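You operate a simulated robot arm through the tools that you are given. There is no shell and no other tool.

You run a simulated robot arm. Do the job below in one go: nothing can be reset, and whatever is moved stays where it is left.

JOB
Move both clips from the black panel to the orange one, then put the black panel in the grey drawer.
Fine: clips on its top edge; wind the vice fully open; shut the drawer. Set down upright: black panel.
Where things are to end (x, y in the base frame): black panel within 60 mm of [770, -720].

The check looks at the end state, three seconds after you hand in, the way a careful person would. Anything else that was tipped, shoved, dropped, spilled or broken makes it a failure.

ROBOT AND FRAMES
A 6-joint arm with a two-finger parallel gripper, fixed in place. Base frame: the origin is on the floor under the middle of its stand, x ahead of it, y to its left, z up. Units: mm, rad, N and s.
It reaches about 1066 mm from its shoulder. Its first joint turns from -2.897 to 2.897 rad. Payload 3.91 kg.
Tool frame: the origin (TCP) lies between the finger pads and is the grasp point; the fingertips stand 30 mm ahead of it; z points along the fingers, y is the line along which they close. The gripper opens to 110 mm. The fingers are 20 mm wide and 10 mm thick; the gripper's body (48 by 112 mm) begins 55 mm behind the TCP.
Orientation is told as [roll, pitch, yaw] about the base's x, y, z axes, in that order, counted from this pose: with the fingers straight down and closing along the base's y, the tool's x points along the base's -x, its y along +y and its z along -z.

CONTROLS
- The arm moves only by the tool jog_arm. Its arguments are lists of equal length, an entry for each row: "rot": the turn, a rotation vector about the tool's x, y, z in units of 90 degrees (1.0 is 90 degrees), a list of three; "slide": the shift along the tool's x, y, z in units of 500 mm (1.0 is 500 mm), a list of three; "hand": the gripper command, from -1 (fully open) to 1 (shut), values between in proportion. In form: {"rot": [[rx, ry, rz], ...], "slide": [[dx, dy, dz], ...], "hand": [hand, ...]}. A call has 1 to 20 rows; each row is the pose to reach, as a shift and turn from the pose commanded when the call began, along the tool's axes at that moment. A call with a number of a shift or a turn outside -1 to 1 is refused whole. A row lasts 0.2 s, in which the tool goes at most 50 mm and 0.15 rad; a call with a longer step from one row to the next is refused whole, and so is a gripper value outside its range. A pose out of reach is approached as far as the arm can. The call stops where the force on the tool passes 40 N (or 10 N more than at its start, if that is more) or the arm is blocked; 0.2 s more then pass. Each finger travels about 153 mm/s and halts on what it meets, pressing with about 25 N; the grip force reading is that of the motor and also rises with nothing between the fingers. The clock runs only during rows and for 0.2 s after the last one: add rows that repeat a pose to give the fingers time. It gives the time, the measured TCP pose, the force on the tool (base axes), the opening and the grip force at its end, in the units of the frame above (readings bear some noise), with the torque about the TCP (base axes, N m) and any sound that the robot's microphone picked up.
- Cameras (640 x 400 px; columns grow to the right, rows downward): "scene" is fixed at [218.6, 649, 1561]; the picture's right is [-0.98, -0.19, 0.00], its down [-0.08, 0.43, -0.90] and it looks along [0.17, -0.88, -0.44] (base axes); focal length 332 px, centre (320, 200). "wrist" rides on the gripper at [72, 17, -103] in the tool frame; the picture's right is [-0.23, 0.97, 0.00], its down [-0.76, -0.18, -0.62] and it looks along [-0.61, -0.14, 0.78] (tool axes); focal length 222 px, centre (320, 200). There is no depth. A picture from a camera that has moved, and an enlarged one, comes with that camera's place and axes in the base frame and with its lens.
- capture(camera): a new picture of that camera. The clock stands still meanwhile.
- close_up(camera, box): a new picture of the part [left, top, right, bottom] of that camera's present view, enlarged. The clock stands still meanwhile.
- sign_off(): hands the job in; it is judged then, once.

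Places have to be worked out from the pictures, the camera data and where the tool is seen. Open the gripper and draw the arm clear of the work before you hand the job in, unless the task says otherwise.

The tools are called after "Call:" as a command line: name --argument value ..., lists and objects as JSON in quotes. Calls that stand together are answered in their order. jog_arm: Moves the arm, as the interface text tells. Its arguments: {"type":"object","properties":{"rot":{"type":"array","items":{"type":"array","items":{"type":"number"}}},"slide":{"type":"array","items":{"type":"array","items":{"type":"number"}}},"hand":{"type":"array","items":{"type":"number"}}},"required":["rot","slide","hand"]} The other tools are called the same way: capture (camera) takes a picture; close_up (camera, box) takes an enlarged picture of a part of a camera's view; sign_off () hands the job in.

At the start:

```text
time: 0.0
eef_pos: [481.8, -274.9, 1147.1]
orientation: [-0.002, -0.002, -0.001]
ft_force: [-0.1, 0.3, 0.2]
moment: [-0.01, -0.02, 0.05]
grip_width: 110.3
grip_force: 0.1
```

scene: 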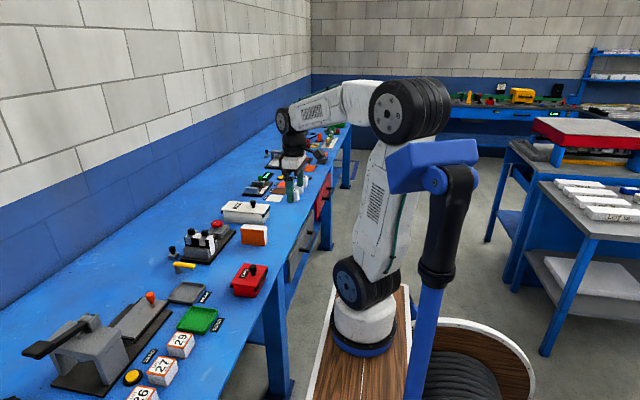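
wrist: 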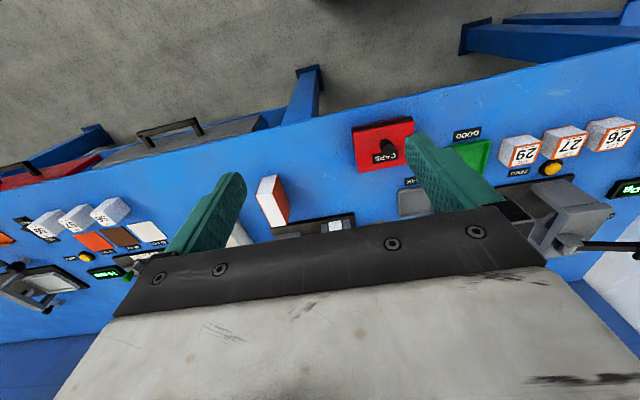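

I start by looking at the scene in more detail with enlarged pictures of the bench.

Call:
close_up --camera "scene" --box '[150, 160, 310, 260]'

Call:
close_up --camera "scene" --box '[230, 110, 390, 210]'

Call:
close_up --camera "scene" --box '[0, 240, 256, 400]'

Call:
close_up --camera "wrist" --box '[0, 100, 320, 300]'

Call:
close_up --camera "wrist" --box '[320, 80, 640, 280]'

```text
4.00 times, centred on (230, 210) of scene
camera zoom: at [218.6, 649.0, 1561.0], right [-0.98, -0.19, 0.0], down [-0.08, 0.43, -0.9], along [0.17, -0.88, -0.44], focal length 1328 px, centre (680, 160)
```

zoom: 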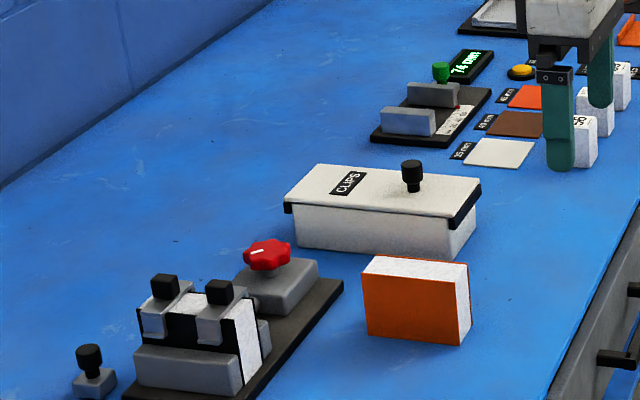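

```text
4.00 times, centred on (310, 160) of scene
camera zoom: at [218.6, 649.0, 1561.0], right [-0.98, -0.19, 0.0], down [-0.08, 0.43, -0.9], along [0.17, -0.88, -0.44], focal length 1328 px, centre (360, 360)
```

zoom: 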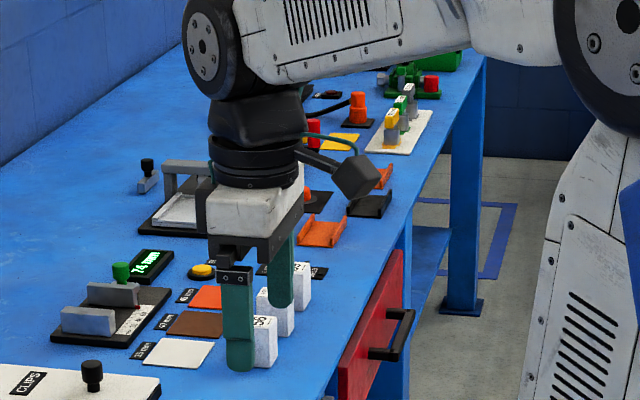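

```text
2.50 times, centred on (128, 320) of scene
camera zoom: at [218.6, 649.0, 1561.0], right [-0.98, -0.19, 0.0], down [-0.08, 0.43, -0.9], along [0.17, -0.88, -0.44], focal length 830 px, centre (800, -100)
```

zoom: 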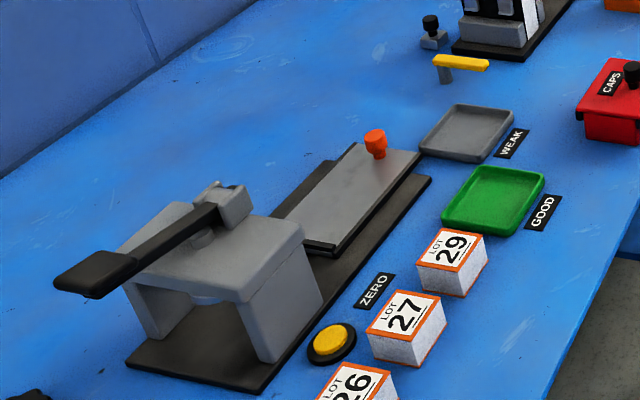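

```text
2.00 times, centred on (160, 200) of wrist
camera zoom: at [408.6, -258.7, 1249.4], right [0.23, 0.97, 0.0], down [0.76, -0.18, 0.62], along [0.61, -0.14, -0.78], focal length 444 px, centre (640, 200)
```

zoom: 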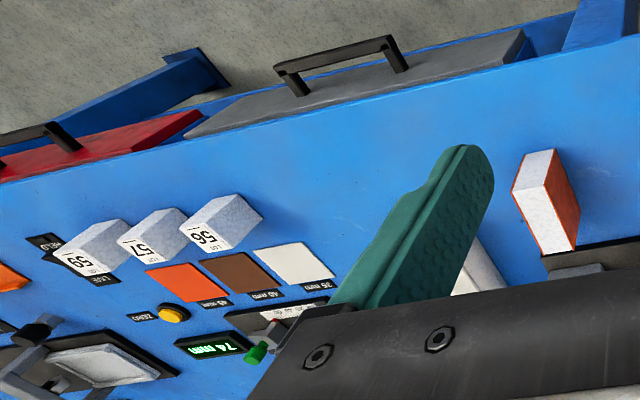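

```text
2.00 times, centred on (480, 180) of wrist
camera zoom: at [408.6, -258.7, 1249.4], right [0.23, 0.97, 0.0], down [0.76, -0.18, 0.62], along [0.61, -0.14, -0.78], focal length 444 px, centre (0, 240)
```

zoom: 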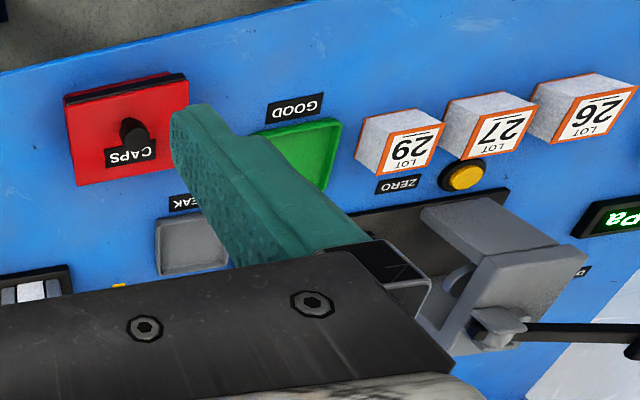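

The bench runs along y in front of the robot. The vice holds a black panel with two clips, the orange panel stands alone, and there's a grey drawer under the bench. I'll zoom in on these.

Call:
close_up --camera "scene" --box '[160, 215, 240, 265]'

Call:
close_up --camera "scene" --box '[230, 210, 310, 260]'

Call:
close_up --camera "scene" --box '[250, 180, 350, 300]'

Call:
close_up --camera "wrist" --box '[220, 160, 380, 260]'

Call:
close_up --camera "wrist" --box '[80, 60, 340, 220]'

```text
8.00 times, centred on (200, 240) of scene
camera zoom: at [218.6, 649.0, 1561.0], right [-0.98, -0.19, 0.0], down [-0.08, 0.43, -0.9], along [0.17, -0.88, -0.44], focal length 2657 px, centre (1280, -120)
```

zoom: 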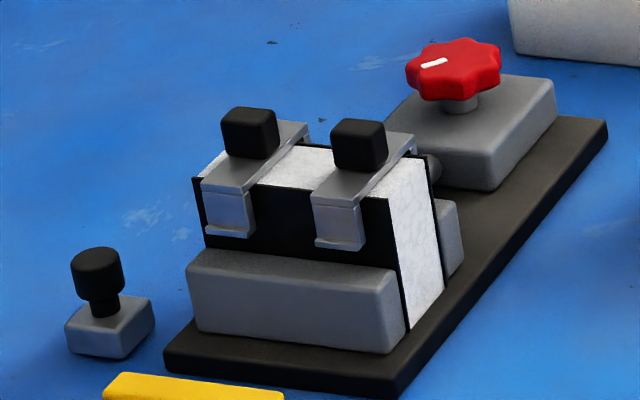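

```text
8.00 times, centred on (270, 235) of scene
camera zoom: at [218.6, 649.0, 1561.0], right [-0.98, -0.19, 0.0], down [-0.08, 0.43, -0.9], along [0.17, -0.88, -0.44], focal length 2657 px, centre (720, -80)
```

zoom: 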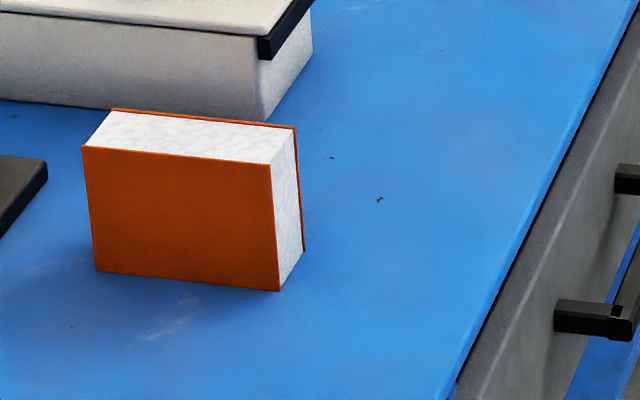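

```text
3.33 times, centred on (300, 240) of scene
camera zoom: at [218.6, 649.0, 1561.0], right [-0.98, -0.19, 0.0], down [-0.08, 0.43, -0.9], along [0.17, -0.88, -0.44], focal length 1107 px, centre (387, 67)
```

zoom: 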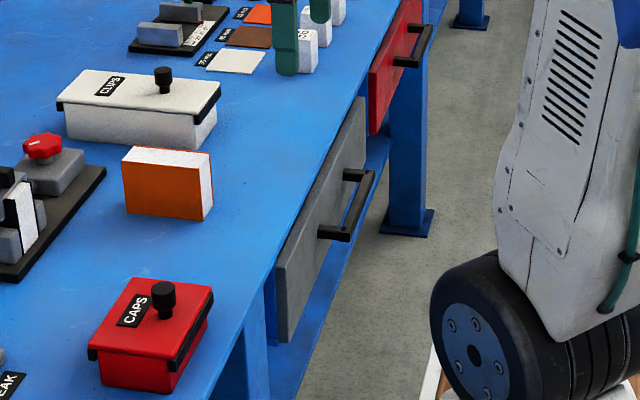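

```text
4.00 times, centred on (300, 210) of wrist
camera zoom: at [408.6, -258.7, 1249.4], right [0.23, 0.97, 0.0], down [0.76, -0.18, 0.62], along [0.61, -0.14, -0.78], focal length 888 px, centre (400, 160)
```

zoom: 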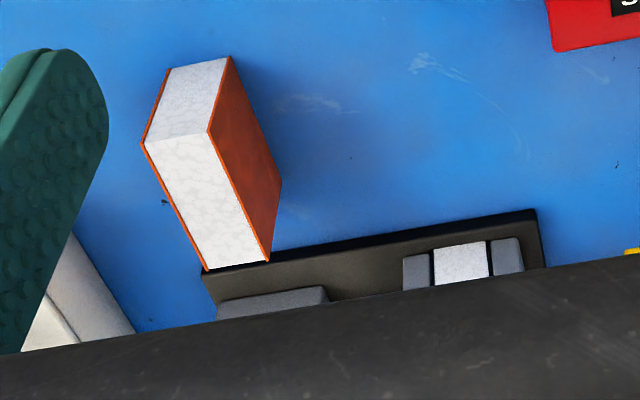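

```text
2.46 times, centred on (210, 140) of wrist
camera zoom: at [408.6, -258.7, 1249.4], right [0.23, 0.97, 0.0], down [0.76, -0.18, 0.62], along [0.61, -0.14, -0.78], focal length 547 px, centre (591, 348)
```

zoom: 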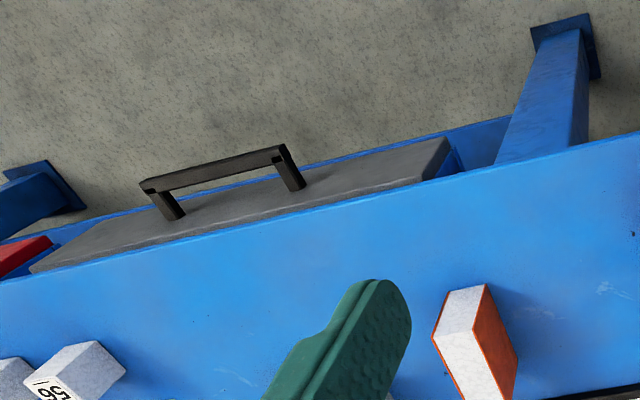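

I put the bench top at z≈800. The orange panel is about 95x38x75 mm around (702,-435), and the black panel in the vice is around (862,-300). The red knob is around (842,-403), and the grey drawer handle around (490,-573,740). I'll move the wrist camera over the vice to refine these.

Call:
jog_arm --rot '[[0, 0, 0], [0, 0, 0], [0, 0, 0], [0, 0, 0], [0, 0, 0], [0, 0, 0], [0, 0, 0], [0, 0, 0]]' --slide '[[-0.07, 0, 0.03], [-0.15, 0.002, 0.06], [-0.23, 0.004, 0.09], [-0.31, 0.006, 0.12], [-0.39, 0.007, 0.15], [-0.45, 0.008, 0.18], [-0.5, 0.008, 0.194], [-0.5, 0.008, 0.194]]' --hand '[-1, -1, -1, -1, -1, -1, -1, -1]'

Call:
capture --camera "wrist"

Call:
capture --camera "scene"

```text
time: 1.8
eef_pos: [732.3, -271.1, 1050.7]
orientation: [-0.002, -0.003, -0.001]
ft_force: [0.9, -0.2, 0.9]
moment: [0.0, 0.02, 0.01]
grip_width: 110.0
grip_force: 0.1
```

```text
taken
camera wrist: at [658.5, -254.9, 1152.8], right [0.23, 0.97, 0.0], down [0.76, -0.18, 0.62], along [0.61, -0.14, -0.78], focal length 222 px, centre (320, 200)
```

wrist: 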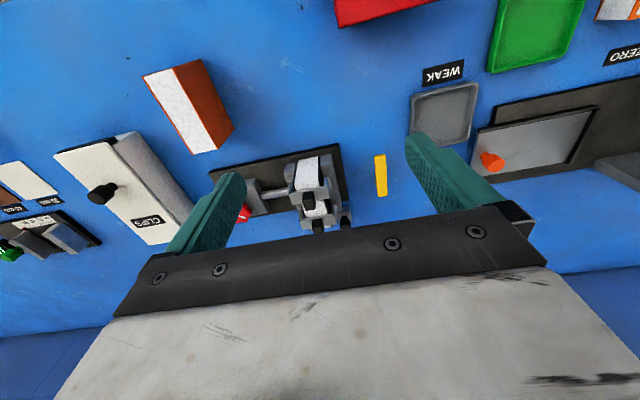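

```text
taken
```

scene: 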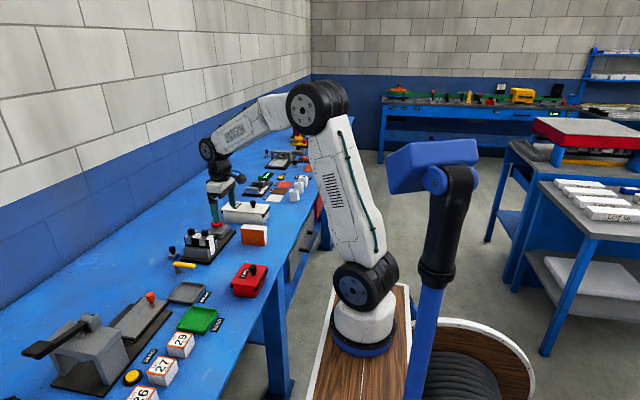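

The vice is between the fingers in the wrist view; I'll zoom in there.

Call:
close_up --camera "wrist" --box '[210, 130, 402, 250]'

Call:
close_up --camera "wrist" --box '[120, 40, 280, 140]'

Call:
close_up --camera "scene" --box '[160, 215, 240, 265]'

```text
3.33 times, centred on (306, 190) of wrist
camera zoom: at [658.5, -254.9, 1152.8], right [0.23, 0.97, 0.0], down [0.76, -0.18, 0.62], along [0.61, -0.14, -0.78], focal length 740 px, centre (367, 233)
```

zoom: 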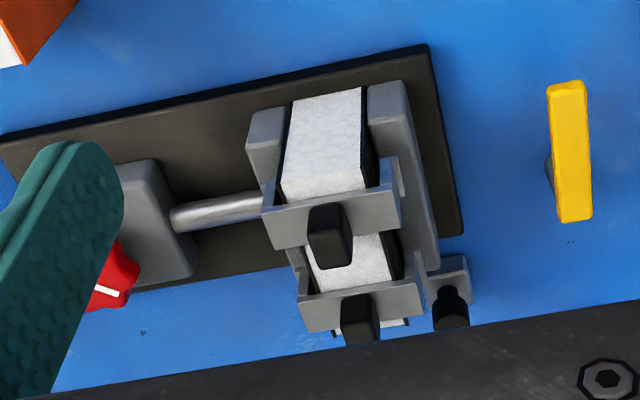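

```text
4.00 times, centred on (200, 90) of wrist
camera zoom: at [658.5, -254.9, 1152.8], right [0.23, 0.97, 0.0], down [0.76, -0.18, 0.62], along [0.61, -0.14, -0.78], focal length 888 px, centre (800, 640)
```

zoom: 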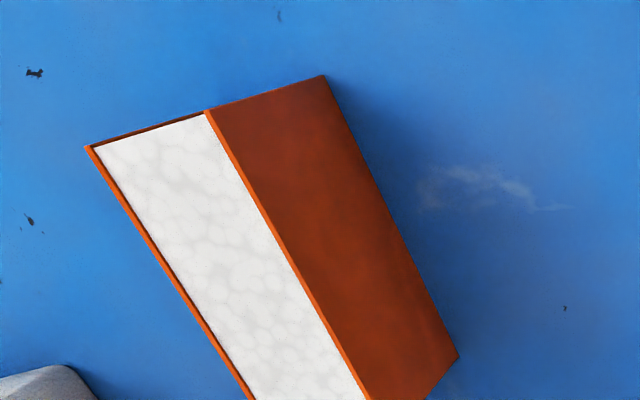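

```text
8.00 times, centred on (200, 240) of scene
camera zoom: at [218.6, 649.0, 1561.0], right [-0.98, -0.19, 0.0], down [-0.08, 0.43, -0.9], along [0.17, -0.88, -0.44], focal length 2657 px, centre (1280, -120)
```

zoom: 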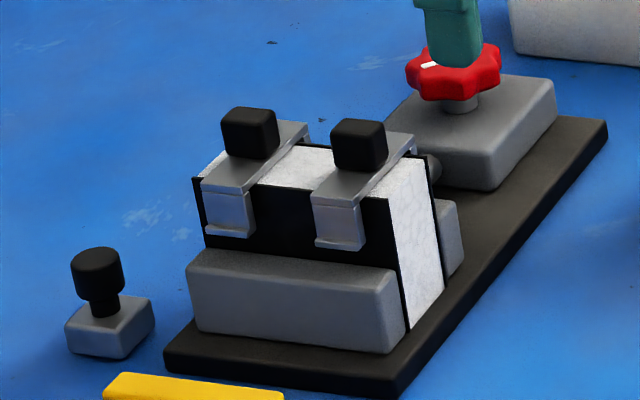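

I'll check the scene-camera calibration against the gripper, whose position is known.

Call:
close_up --camera "scene" --box '[190, 170, 270, 220]'

Call:
close_up --camera "wrist" --box '[140, 120, 540, 300]'

```text
8.00 times, centred on (230, 195) of scene
camera zoom: at [218.6, 649.0, 1561.0], right [-0.98, -0.19, 0.0], down [-0.08, 0.43, -0.9], along [0.17, -0.88, -0.44], focal length 2657 px, centre (1040, 240)
```

zoom: 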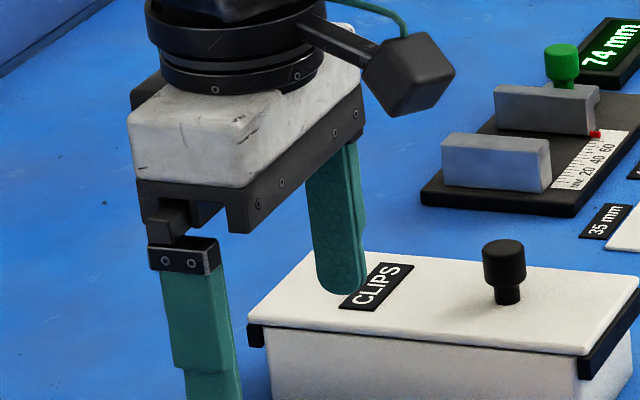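

```text
1.60 times, centred on (340, 210) of wrist
camera zoom: at [658.5, -254.9, 1152.8], right [0.23, 0.97, 0.0], down [0.76, -0.18, 0.62], along [0.61, -0.14, -0.78], focal length 355 px, centre (288, 184)
```

zoom: 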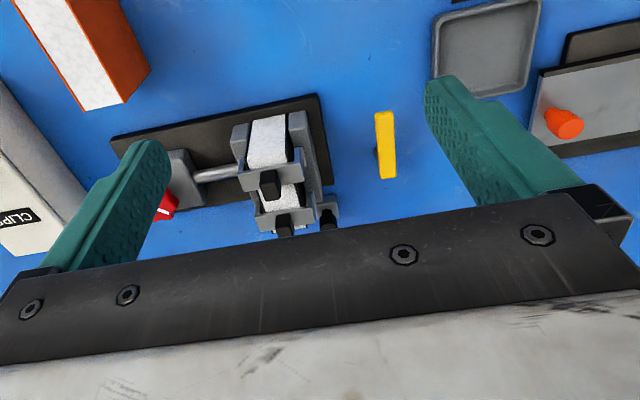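

Calibrating against the fingers brings both cameras into agreement. Panel tops are at z≈888 (black, x 833–931, y −296…−333) and z≈871 (orange, x 663–762, y −422…−461). The near clip grip is at about (853,−315,912), so I'll hover above it for a closer look.

Call:
jog_arm --rot '[[0, 0, 0], [0, 0, 0], [0, 0, 0], [0, 0, 0], [0, 0, 0]]' --slide '[[-0.06, -0.022, 0.03], [-0.12, -0.044, 0.06], [-0.18, -0.066, 0.09], [-0.24, -0.088, 0.12], [-0.24, -0.088, 0.12]]' --hand '[-1, -1, -1, -1, -1]'

Call:
capture --camera "wrist"

Call:
close_up --camera "wrist" --box '[220, 110, 380, 210]'

Call:
close_up --camera "scene" --box '[160, 200, 240, 250]'

```text
time: 3.0
eef_pos: [850.1, -313.9, 991.0]
orientation: [-0.001, -0.004, 0.001]
ft_force: [0.2, -0.1, 0.5]
moment: [-0.03, -0.01, -0.02]
grip_width: 110.0
grip_force: 0.0
```

```text
taken
camera wrist: at [776.2, -296.5, 1092.8], right [0.23, 0.97, 0.0], down [0.76, -0.18, 0.62], along [0.61, -0.14, -0.78], focal length 222 px, centre (320, 200)
```

wrist: 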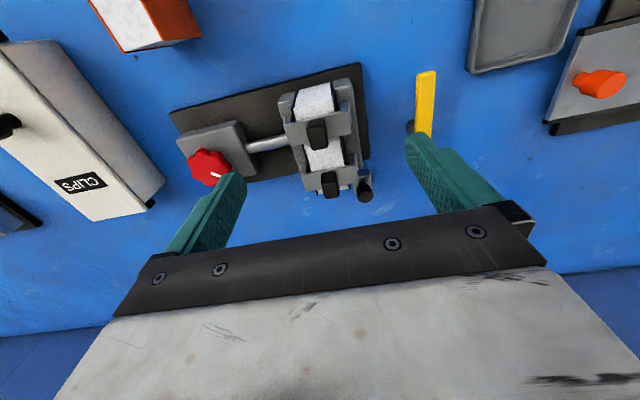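

```text
4.00 times, centred on (300, 160) of wrist
camera zoom: at [776.2, -296.5, 1092.8], right [0.23, 0.97, 0.0], down [0.76, -0.18, 0.62], along [0.61, -0.14, -0.78], focal length 888 px, centre (400, 360)
```

zoom: 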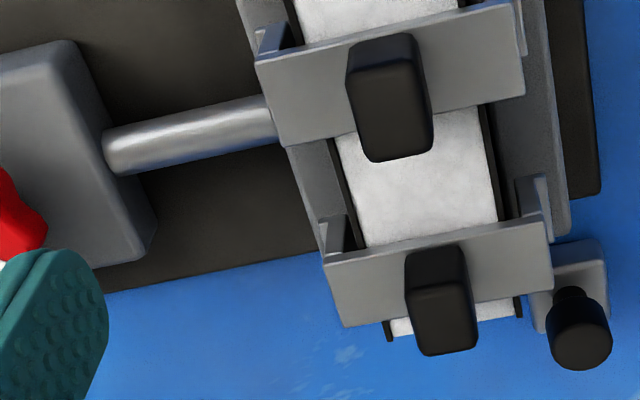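

```text
8.00 times, centred on (200, 225) of scene
camera zoom: at [218.6, 649.0, 1561.0], right [-0.98, -0.19, 0.0], down [-0.08, 0.43, -0.9], along [0.17, -0.88, -0.44], focal length 2657 px, centre (1280, 0)
```

zoom: 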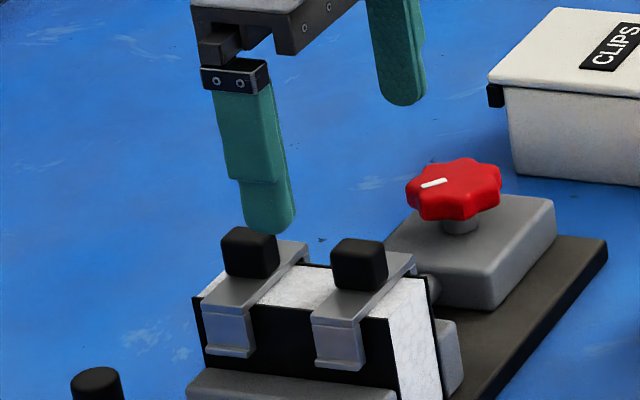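

The wrist view puts the near clip grip at about (852.5,−314.5), top z≈913, and the far grip at about (907,−315). I'll narrow the fingers to about 50 mm and settle, to get a clean reading before descending.

Call:
jog_arm --rot '[[0, 0, 0], [0, 0, 0], [0, 0, 0]]' --slide '[[0, 0, 0], [0, 0, 0], [0, 0, 0]]' --hand '[0.1, 0.1, 0.1]'

Call:
close_up --camera "wrist" --box '[220, 110, 420, 235]'

```text
time: 3.8
eef_pos: [848.7, -313.2, 991.4]
orientation: [0.0, -0.002, 0.001]
ft_force: [-0.3, -0.2, -0.5]
moment: [0.02, 0.05, -0.04]
grip_width: 49.2
grip_force: 0.0
```

```text
3.20 times, centred on (320, 172) of wrist
camera zoom: at [776.0, -296.5, 1092.9], right [0.23, 0.97, 0.0], down [0.76, -0.18, 0.62], along [0.61, -0.14, -0.78], focal length 711 px, centre (320, 288)
```

zoom: 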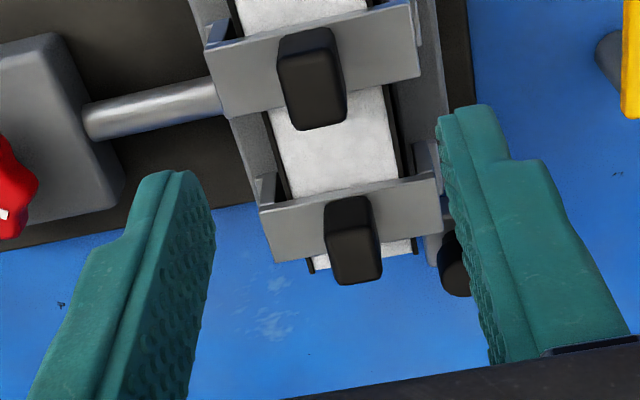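

The camera pose gives the true TCP as about (848,−313.5,990). I'll shift +4.5 mm in x and −1 in y, then go down to z≈928 with the fingers straddling the near grip.

Call:
jog_arm --rot '[[0, 0, 0], [0, 0, 0], [0, 0, 0], [0, 0, 0], [0, 0, 0]]' --slide '[[-0.009, -0.002, 0.03], [-0.009, -0.002, 0.065], [-0.009, -0.002, 0.1], [-0.009, -0.002, 0.124], [-0.009, -0.002, 0.124]]' --hand '[0.1, 0.1, 0.1, 0.1, 0.1]'

Call:
capture --camera "wrist"

Call:
close_up --camera "wrist" --box '[220, 110, 420, 235]'

Call:
close_up --camera "scene" --box '[160, 200, 240, 250]'

```text
time: 5.0
eef_pos: [857.4, -313.8, 930.3]
orientation: [-0.001, -0.001, 0.001]
ft_force: [-0.5, 0.3, 0.2]
moment: [0.0, -0.02, 0.01]
grip_width: 49.4
grip_force: 0.1
```

```text
taken
camera wrist: at [783.6, -298.5, 1031.9], right [0.23, 0.97, 0.0], down [0.76, -0.18, 0.62], along [0.61, -0.14, -0.78], focal length 222 px, centre (320, 200)
```

wrist: 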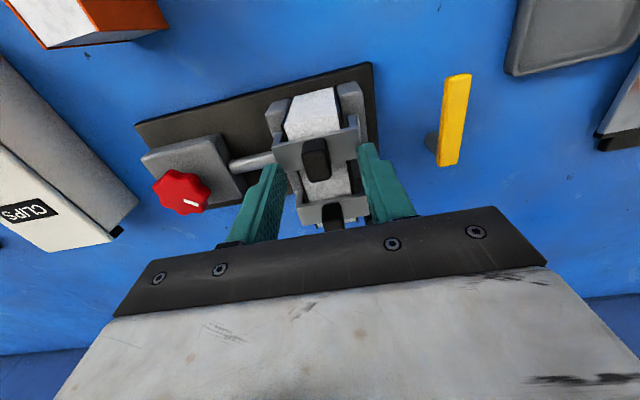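

```text
3.20 times, centred on (320, 172) of wrist
camera zoom: at [783.6, -298.5, 1031.9], right [0.23, 0.97, 0.0], down [0.76, -0.18, 0.62], along [0.61, -0.14, -0.78], focal length 711 px, centre (320, 288)
```

zoom: 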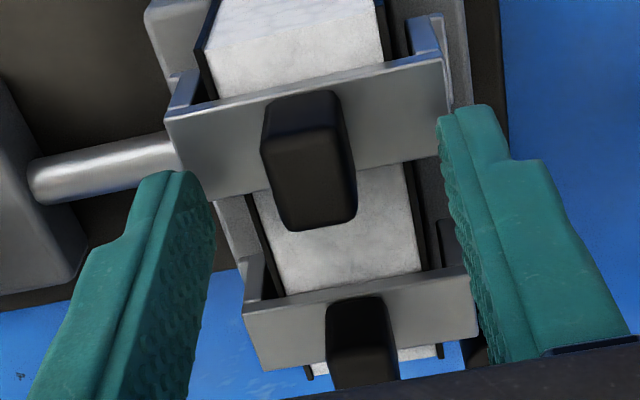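

```text
8.00 times, centred on (200, 225) of scene
camera zoom: at [218.6, 649.0, 1561.0], right [-0.98, -0.19, 0.0], down [-0.08, 0.43, -0.9], along [0.17, -0.88, -0.44], focal length 2657 px, centre (1280, 0)
```

zoom: 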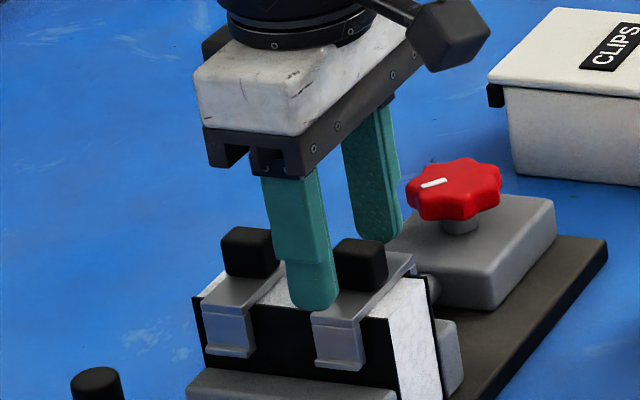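

The TCP is at about (855.6,−315.5,929) and the grip centre at (852,−315.3). I'll shift back 3.5 mm in x and close on the grip.

Call:
jog_arm --rot '[[0, 0, 0], [0, 0, 0], [0, 0, 0], [0, 0, 0], [0, 0, 0]]' --slide '[[0.007, 0, 0], [0.007, 0, 0], [0.007, 0, 0], [0.007, 0, 0], [0.007, 0, 0]]' --hand '[0.1, 0.1, 1, 1, 1]'

Call:
close_up --camera "wrist" --box '[220, 110, 420, 235]'

Call:
close_up --camera "scene" --box '[160, 200, 240, 250]'

```text
time: 6.2
eef_pos: [853.4, -314.2, 930.0]
orientation: [-0.003, -0.002, 0.0]
ft_force: [-1.1, -0.1, 0.0]
moment: [0.02, 0.0, -0.01]
grip_width: 15.2
grip_force: 25.0
```

```text
3.20 times, centred on (320, 172) of wrist
camera zoom: at [780.2, -298.3, 1031.9], right [0.23, 0.97, 0.0], down [0.76, -0.18, 0.62], along [0.61, -0.14, -0.78], focal length 711 px, centre (320, 288)
```

zoom: 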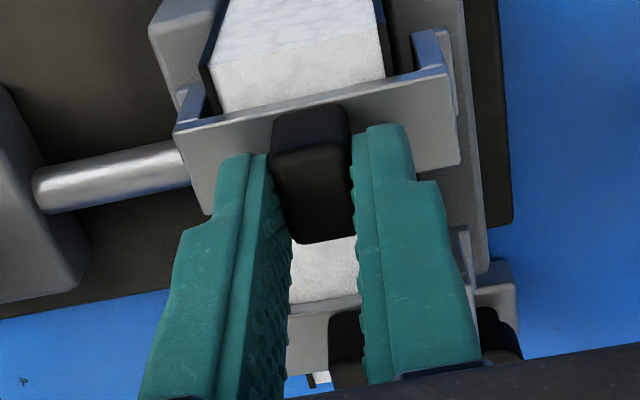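

```text
8.00 times, centred on (200, 225) of scene
camera zoom: at [218.6, 649.0, 1561.0], right [-0.98, -0.19, 0.0], down [-0.08, 0.43, -0.9], along [0.17, -0.88, -0.44], focal length 2657 px, centre (1280, 0)
```

zoom: 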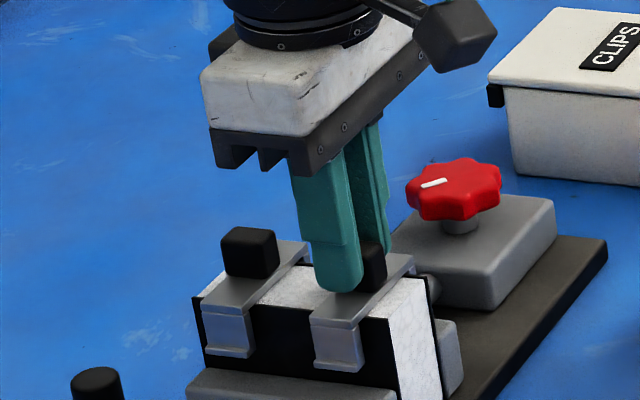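

The grip is held (15.2 mm, 25 N). I'll lift the clip straight up slowly.

Call:
jog_arm --rot '[[0, 0, 0], [0, 0, 0], [0, 0, 0], [0, 0, 0], [0, 0, 0], [0, 0, 0]]' --slide '[[0, 0, -0.016], [0, 0, -0.032], [0, 0, -0.048], [0, 0, -0.064], [0, 0, -0.08], [0, 0, -0.08]]' --hand '[1, 1, 1, 1, 1, 1]'

Call:
close_up --camera "wrist" --box '[220, 110, 420, 235]'

Call:
close_up --camera "scene" --box '[160, 200, 240, 250]'

```text
time: 7.6
eef_pos: [853.7, -317.1, 969.3]
orientation: [-0.001, -0.002, -0.001]
ft_force: [0.2, 0.8, -1.1]
moment: [0.02, 0.0, 0.06]
grip_width: 15.0
grip_force: 25.9
```

```text
3.20 times, centred on (320, 172) of wrist
camera zoom: at [780.7, -301.0, 1071.5], right [0.23, 0.97, 0.0], down [0.76, -0.18, 0.62], along [0.61, -0.14, -0.78], focal length 711 px, centre (320, 288)
```

zoom: 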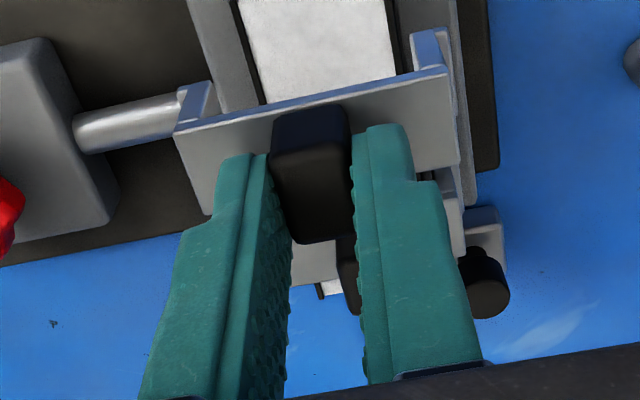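

```text
8.00 times, centred on (200, 225) of scene
camera zoom: at [218.6, 649.0, 1561.0], right [-0.98, -0.19, 0.0], down [-0.08, 0.43, -0.9], along [0.17, -0.88, -0.44], focal length 2657 px, centre (1280, 0)
```

zoom: 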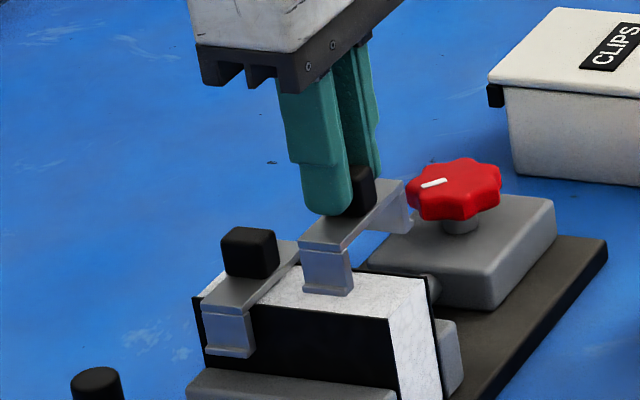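

The clip came off easily. I'll look closely at its geometry in the air.

Call:
close_up --camera "scene" --box '[192, 215, 224, 245]'

Call:
close_up --camera "wrist" --box '[260, 110, 380, 185]'

Call:
capture --camera "wrist"

```text
13.33 times, centred on (208, 230) of scene
camera zoom: at [218.6, 649.0, 1561.0], right [-0.98, -0.19, 0.0], down [-0.08, 0.43, -0.9], along [0.17, -0.88, -0.44], focal length 4428 px, centre (1813, -200)
```

zoom: 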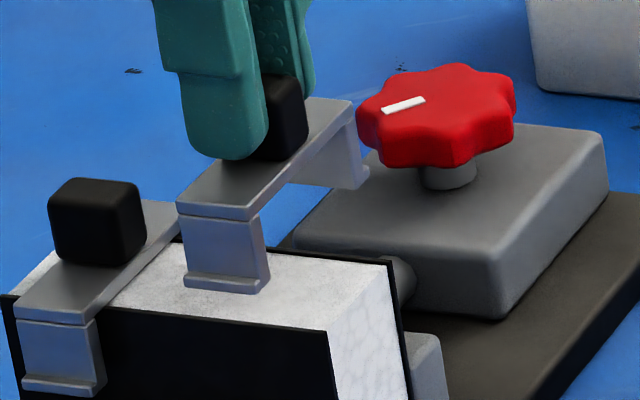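

```text
5.33 times, centred on (320, 148) of wrist
camera zoom: at [780.7, -301.0, 1071.5], right [0.23, 0.97, 0.0], down [0.76, -0.18, 0.62], along [0.61, -0.14, -0.78], focal length 1185 px, centre (320, 480)
```

zoom: 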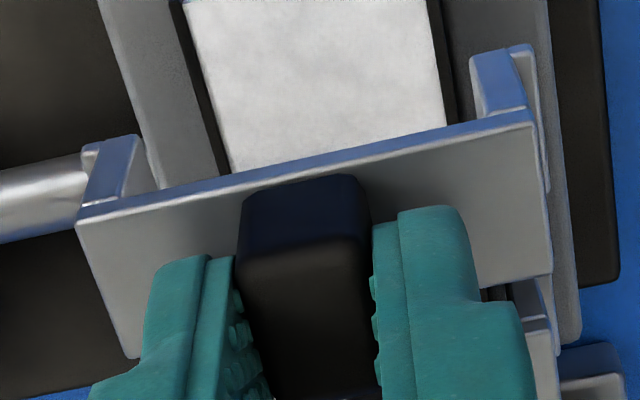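

```text
taken
camera wrist: at [780.7, -301.0, 1071.5], right [0.23, 0.97, 0.0], down [0.76, -0.18, 0.62], along [0.61, -0.14, -0.78], focal length 222 px, centre (320, 200)
```

wrist: 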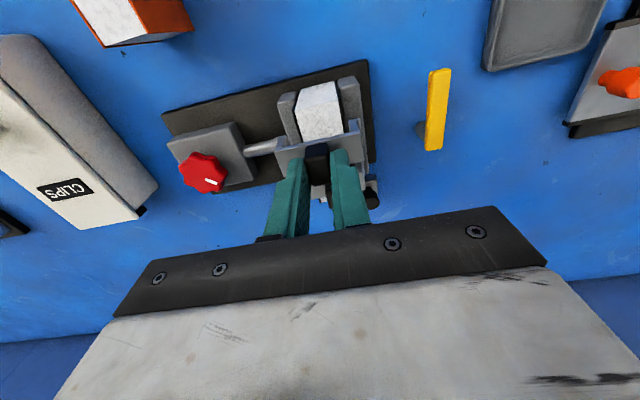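

The clip's inner gap is about 46 mm against a 38 mm panel. The vice knob is now better placed at around (881,−456,862). I'll carry the clip over the +x part of the orange panel at hover height, aiming for (738,−441.5,975).

Call:
jog_arm --rot '[[0, 0, 0], [0, 0, 0], [0, 0, 0], [0, 0, 0], [0, 0, 0], [0, 0, 0], [0, 0, 0]]' --slide '[[0.03, -0.03, -0.013], [0.08, -0.085, -0.013], [0.13, -0.14, -0.013], [0.18, -0.195, -0.013], [0.215, -0.232, -0.013], [0.2294, -0.247, -0.013], [0.2294, -0.247, -0.013]]' --hand '[1, 1, 1, 1, 1, 1, 1]'

Call:
capture --camera "wrist"

Call:
close_up --camera "wrist" --box '[240, 90, 400, 190]'

Call:
close_up --camera "scene" --box '[220, 190, 300, 250]'

```text
time: 9.2
eef_pos: [738.9, -438.8, 976.9]
orientation: [-0.002, -0.003, 0.0]
ft_force: [-0.5, 0.2, 0.1]
moment: [-0.01, 0.0, -0.03]
grip_width: 15.0
grip_force: 24.5
```

```text
taken
camera wrist: at [666.0, -422.8, 1078.4], right [0.23, 0.97, 0.0], down [0.76, -0.18, 0.62], along [0.61, -0.14, -0.78], focal length 222 px, centre (320, 200)
```

wrist: 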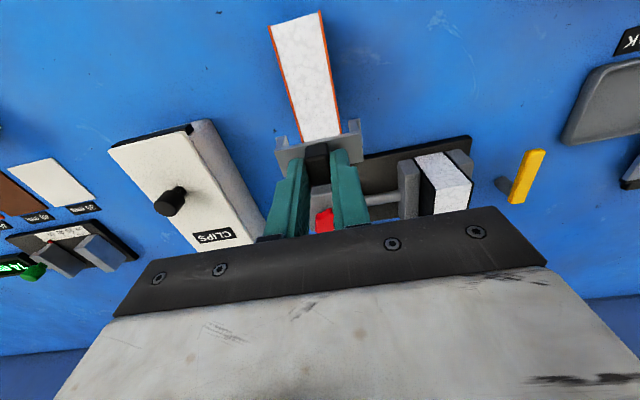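

```text
4.00 times, centred on (320, 140) of wrist
camera zoom: at [666.0, -422.8, 1078.4], right [0.23, 0.97, 0.0], down [0.76, -0.18, 0.62], along [0.61, -0.14, -0.78], focal length 888 px, centre (320, 440)
```

zoom: 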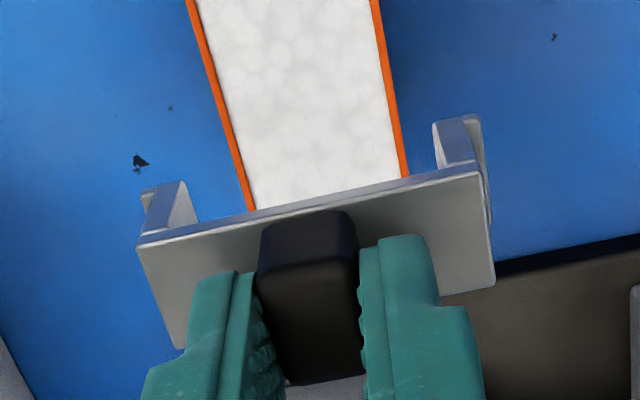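

```text
6.67 times, centred on (260, 220) of scene
camera zoom: at [218.6, 649.0, 1561.0], right [-0.98, -0.19, 0.0], down [-0.08, 0.43, -0.9], along [0.17, -0.88, -0.44], focal length 2214 px, centre (720, 67)
```

zoom: 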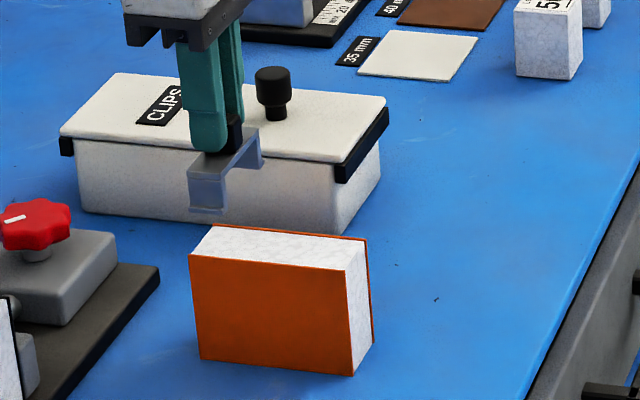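

The panel's centre line is y≈−440.8 and the clip's centre is at about −439, with roughly 5 mm side clearance. I'll shift −1.8 mm in y and lower to just above the expected contact height of about z 912.

Call:
jog_arm --rot '[[0, 0, 0], [0, 0, 0], [0, 0, 0], [0, 0, 0], [0, 0, 0], [0, 0, 0], [0, 0, 0]]' --slide '[[0, -0.0036, 0.02], [0, -0.0036, 0.05], [0, -0.0036, 0.075], [0, -0.0036, 0.095], [0, -0.0036, 0.109], [0, -0.0036, 0.118], [0, -0.0036, 0.118]]' --hand '[1, 1, 1, 1, 1, 1, 1]'

Call:
close_up --camera "wrist" --box '[240, 90, 400, 190]'

Call:
close_up --camera "scene" --box '[230, 210, 294, 250]'

```text
time: 10.8
eef_pos: [738.5, -439.5, 915.8]
orientation: [-0.003, 0.0, -0.001]
ft_force: [0.2, -0.2, -0.3]
moment: [0.01, -0.02, -0.02]
grip_width: 15.0
grip_force: 25.1
```

```text
4.00 times, centred on (320, 140) of wrist
camera zoom: at [665.3, -424.3, 1018.0], right [0.23, 0.97, 0.0], down [0.76, -0.18, 0.62], along [0.61, -0.14, -0.78], focal length 888 px, centre (320, 440)
```

zoom: 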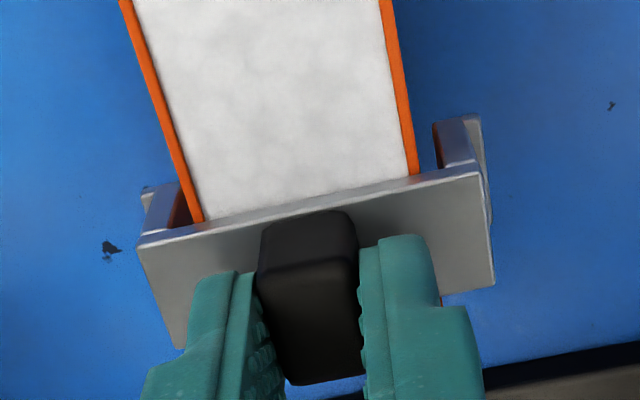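

```text
10.00 times, centred on (262, 230) of scene
camera zoom: at [218.6, 649.0, 1561.0], right [-0.98, -0.19, 0.0], down [-0.08, 0.43, -0.9], along [0.17, -0.88, -0.44], focal length 3321 px, centre (900, -100)
```

zoom: 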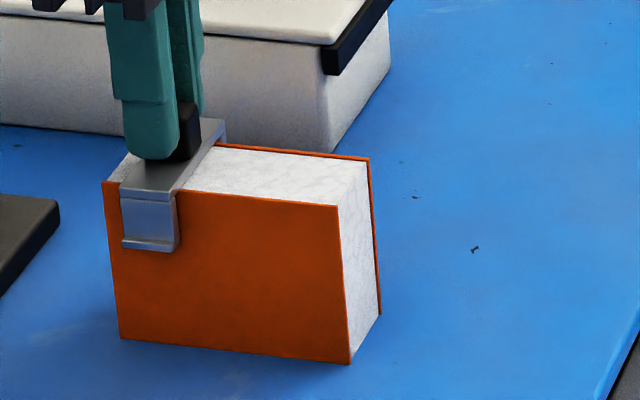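

It's straddling correctly, with TCP z≈915. I'll lower in small steps until it touches.

Call:
jog_arm --rot '[[0, 0, 0], [0, 0, 0], [0, 0, 0]]' --slide '[[0, 0, 0.002], [0, 0, 0.004], [0, 0, 0.005]]' --hand '[1, 1, 1]'

Call:
close_up --camera "wrist" --box '[240, 90, 400, 190]'

```text
time: 11.6
eef_pos: [738.8, -441.4, 915.7]
orientation: [-0.004, -0.004, 0.0]
ft_force: [-0.4, 2.5, 15.8]
moment: [0.12, 0.07, -0.03]
grip_width: 14.9
grip_force: 25.0
```

```text
4.00 times, centred on (320, 140) of wrist
camera zoom: at [665.2, -424.8, 1017.5], right [0.23, 0.97, 0.0], down [0.76, -0.18, 0.63], along [0.61, -0.14, -0.78], focal length 888 px, centre (320, 440)
```

zoom: 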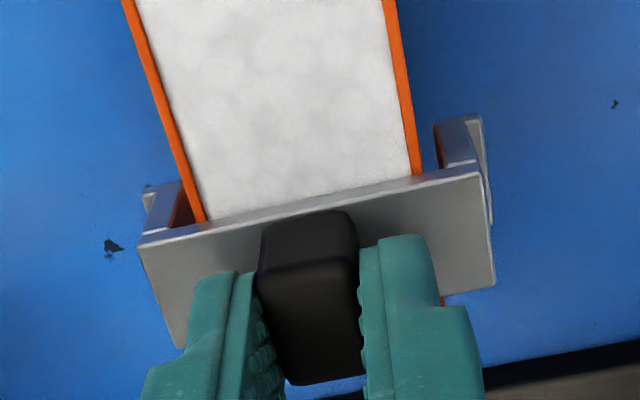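

Contact (16 N) at TCP z≈914.5. I'll relieve the pressure, open to about 45 mm, and lift straight up.

Call:
jog_arm --rot '[[0, 0, 0], [0, 0, 0], [0, 0, 0], [0, 0, 0], [0, 0, 0], [0, 0, 0], [0, 0, 0], [0, 0, 0], [0, 0, 0]]' --slide '[[0, 0, -0.003], [0, 0, -0.003], [0, 0, -0.003], [0, 0, -0.003], [0, 0, -0.02], [0, 0, -0.06], [0, 0, -0.1], [0, 0, -0.13], [0, 0, -0.13]]' --hand '[1, 0.2, 0.1, 0.1, 0.1, 0.1, 0.1, 0.1, 0.1]'

Call:
close_up --camera "wrist" --box '[220, 60, 420, 210]'

Call:
close_up --camera "scene" --box '[230, 210, 294, 250]'

```text
time: 13.6
eef_pos: [737.8, -441.7, 982.2]
orientation: [-0.002, -0.002, -0.001]
ft_force: [-0.6, 0.4, -0.5]
moment: [-0.01, -0.02, 0.01]
grip_width: 49.7
grip_force: 0.1
```

```text
2.67 times, centred on (320, 135) of wrist
camera zoom: at [665.1, -426.0, 1083.7], right [0.23, 0.97, 0.0], down [0.76, -0.18, 0.62], along [0.61, -0.14, -0.78], focal length 592 px, centre (320, 373)
```

zoom: 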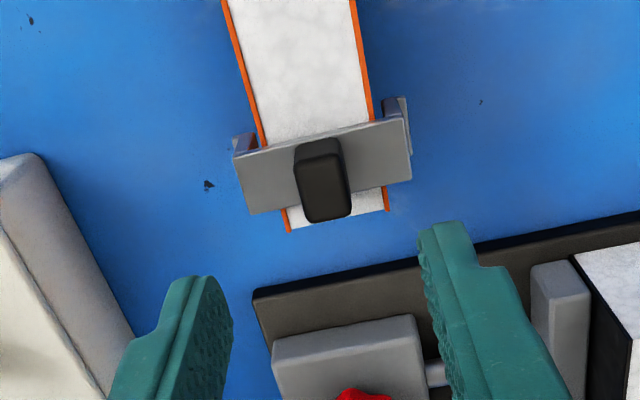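

```text
10.00 times, centred on (262, 230) of scene
camera zoom: at [218.6, 649.0, 1561.0], right [-0.98, -0.19, 0.0], down [-0.08, 0.43, -0.9], along [0.17, -0.88, -0.44], focal length 3321 px, centre (900, -100)
```

zoom: 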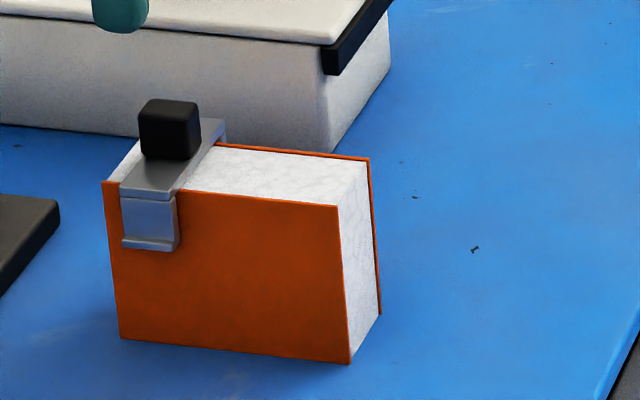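

The first clip sits well. Next I'll move above the second clip at about (907,−315).

Call:
jog_arm --rot '[[0, 0, 0], [0, 0, 0], [0, 0, 0], [0, 0, 0], [0, 0, 0], [0, 0, 0], [0, 0, 0], [0, 0, 0]]' --slide '[[-0.04, 0.03, 0.0], [-0.1, 0.075, 0.0], [-0.16, 0.12, 0.0], [-0.22, 0.165, 0.0], [-0.28, 0.21, 0.0], [-0.325, 0.244, 0.005], [-0.34, 0.256, 0.012], [-0.34, 0.256, 0.012]]' --hand '[0.1, 0.1, 0.1, 0.1, 0.1, 0.1, 0.1, 0.1]'

Call:
close_up --camera "wrist" --box '[220, 60, 420, 210]'

Call:
close_up --camera "scene" --box '[160, 200, 240, 250]'

```text
time: 15.4
eef_pos: [905.7, -311.6, 973.5]
orientation: [-0.003, -0.003, 0.001]
ft_force: [0.0, 0.0, -0.7]
moment: [0.02, 0.01, -0.01]
grip_width: 49.4
grip_force: 0.1
```

```text
2.67 times, centred on (320, 135) of wrist
camera zoom: at [833.1, -296.0, 1074.8], right [0.23, 0.97, 0.0], down [0.76, -0.18, 0.62], along [0.61, -0.14, -0.78], focal length 592 px, centre (320, 373)
```

zoom: 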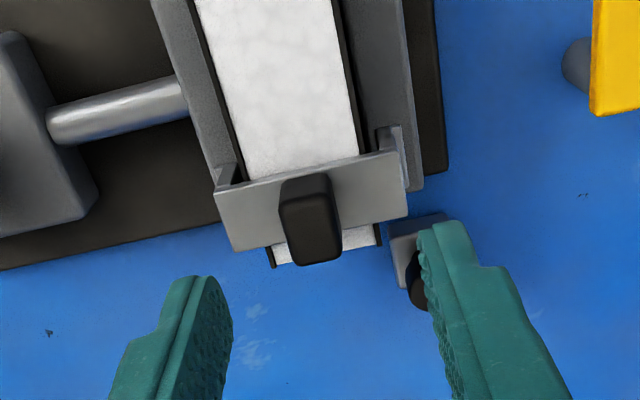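

```text
8.00 times, centred on (200, 225) of scene
camera zoom: at [218.6, 649.0, 1561.0], right [-0.98, -0.19, 0.0], down [-0.08, 0.43, -0.9], along [0.17, -0.88, -0.44], focal length 2657 px, centre (1280, 0)
```

zoom: 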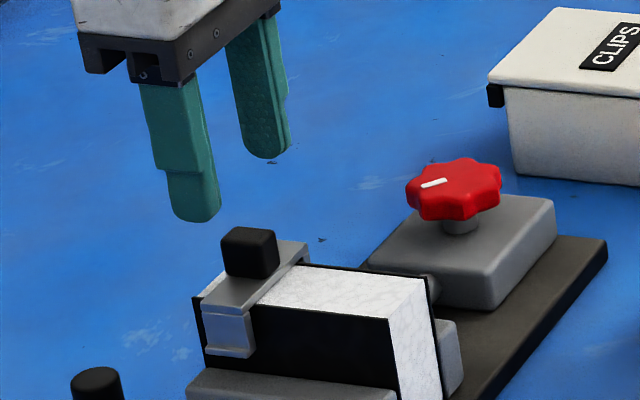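

The second grip centre is at about (907.6,−315.3) and the TCP at (905.1,−313). I'll correct that and descend to z≈929.

Call:
jog_arm --rot '[[0, 0, 0], [0, 0, 0], [0, 0, 0], [0, 0, 0]]' --slide '[[-0.005, -0.0046, 0.03], [-0.005, -0.0046, 0.06], [-0.005, -0.0046, 0.085], [-0.005, -0.0046, 0.085]]' --hand '[0.1, 0.1, 0.1, 0.1]'

Call:
close_up --camera "wrist" --box '[220, 110, 420, 235]'

```text
time: 16.4
eef_pos: [909.9, -315.8, 930.8]
orientation: [-0.003, -0.002, 0.001]
ft_force: [0.2, -0.1, 0.1]
moment: [0.0, 0.01, 0.01]
grip_width: 49.5
grip_force: 0.1
```

```text
3.20 times, centred on (320, 172) of wrist
camera zoom: at [836.5, -300.4, 1033.0], right [0.23, 0.97, 0.0], down [0.76, -0.18, 0.62], along [0.61, -0.14, -0.78], focal length 711 px, centre (320, 288)
```

zoom: 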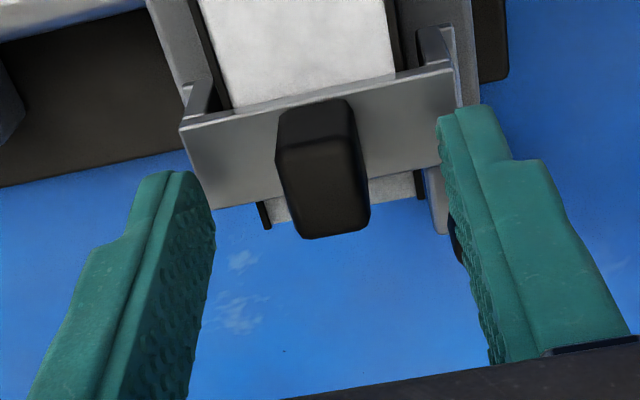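

TCP is (908.5,−317.4,930) against the grip at (907,−315). A small correction, then close.

Call:
jog_arm --rot '[[0, 0, 0], [0, 0, 0], [0, 0, 0], [0, 0, 0], [0, 0, 0], [0, 0, 0]]' --slide '[[0.003, 0.0044, 0.002], [0.003, 0.0044, 0.002], [0.003, 0.0044, 0.002], [0.003, 0.0044, 0.002], [0.003, 0.0044, 0.002], [0.003, 0.0044, 0.002]]' --hand '[0.1, 0.1, 1, 1, 1, 1]'

Call:
close_up --camera "wrist" --box '[220, 110, 420, 235]'

```text
time: 17.8
eef_pos: [908.2, -315.0, 930.9]
orientation: [-0.001, -0.003, -0.001]
ft_force: [0.1, 0.0, 0.1]
moment: [0.03, 0.03, 0.0]
grip_width: 15.4
grip_force: 24.8
```

```text
3.20 times, centred on (320, 172) of wrist
camera zoom: at [835.1, -298.4, 1032.0], right [0.23, 0.97, 0.0], down [0.76, -0.18, 0.62], along [0.61, -0.14, -0.78], focal length 711 px, centre (320, 288)
```

zoom: 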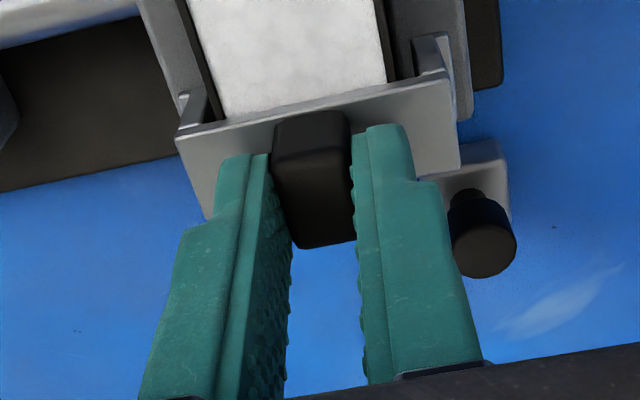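

Gripped (15.4 mm, 25 N). Lifting the second clip.

Call:
jog_arm --rot '[[0, 0, 0], [0, 0, 0], [0, 0, 0], [0, 0, 0], [0, 0, 0], [0, 0, 0]]' --slide '[[0, 0, -0.016], [0, 0, -0.034], [0, 0, -0.054], [0, 0, -0.074], [0, 0, -0.092], [0, 0, -0.092]]' --hand '[1, 1, 1, 1, 1, 1]'

Call:
close_up --camera "scene" --box '[160, 200, 240, 250]'

Call:
close_up --camera "wrist" --box '[220, 110, 420, 235]'

```text
time: 19.2
eef_pos: [910.6, -313.4, 975.0]
orientation: [-0.001, -0.002, 0.0]
ft_force: [-0.4, 0.1, 0.2]
moment: [0.01, 0.01, 0.05]
grip_width: 15.1
grip_force: 24.7
```

```text
8.00 times, centred on (200, 225) of scene
camera zoom: at [218.6, 649.0, 1561.0], right [-0.98, -0.19, 0.0], down [-0.08, 0.43, -0.9], along [0.17, -0.88, -0.44], focal length 2657 px, centre (1280, 0)
```

zoom: 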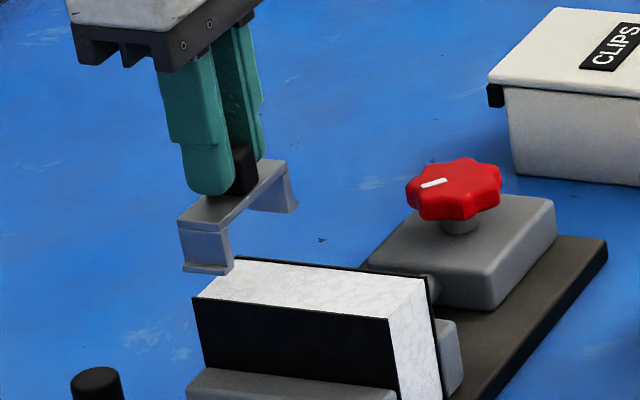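

```text
3.20 times, centred on (320, 172) of wrist
camera zoom: at [836.5, -297.1, 1078.2], right [0.23, 0.97, 0.0], down [0.76, -0.18, 0.62], along [0.61, -0.14, -0.78], focal length 711 px, centre (320, 288)
```

zoom: 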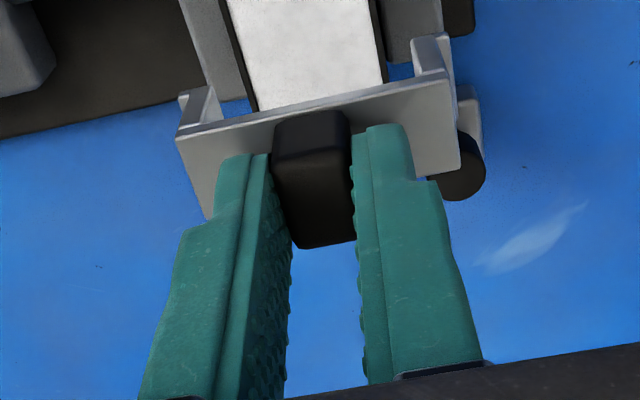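

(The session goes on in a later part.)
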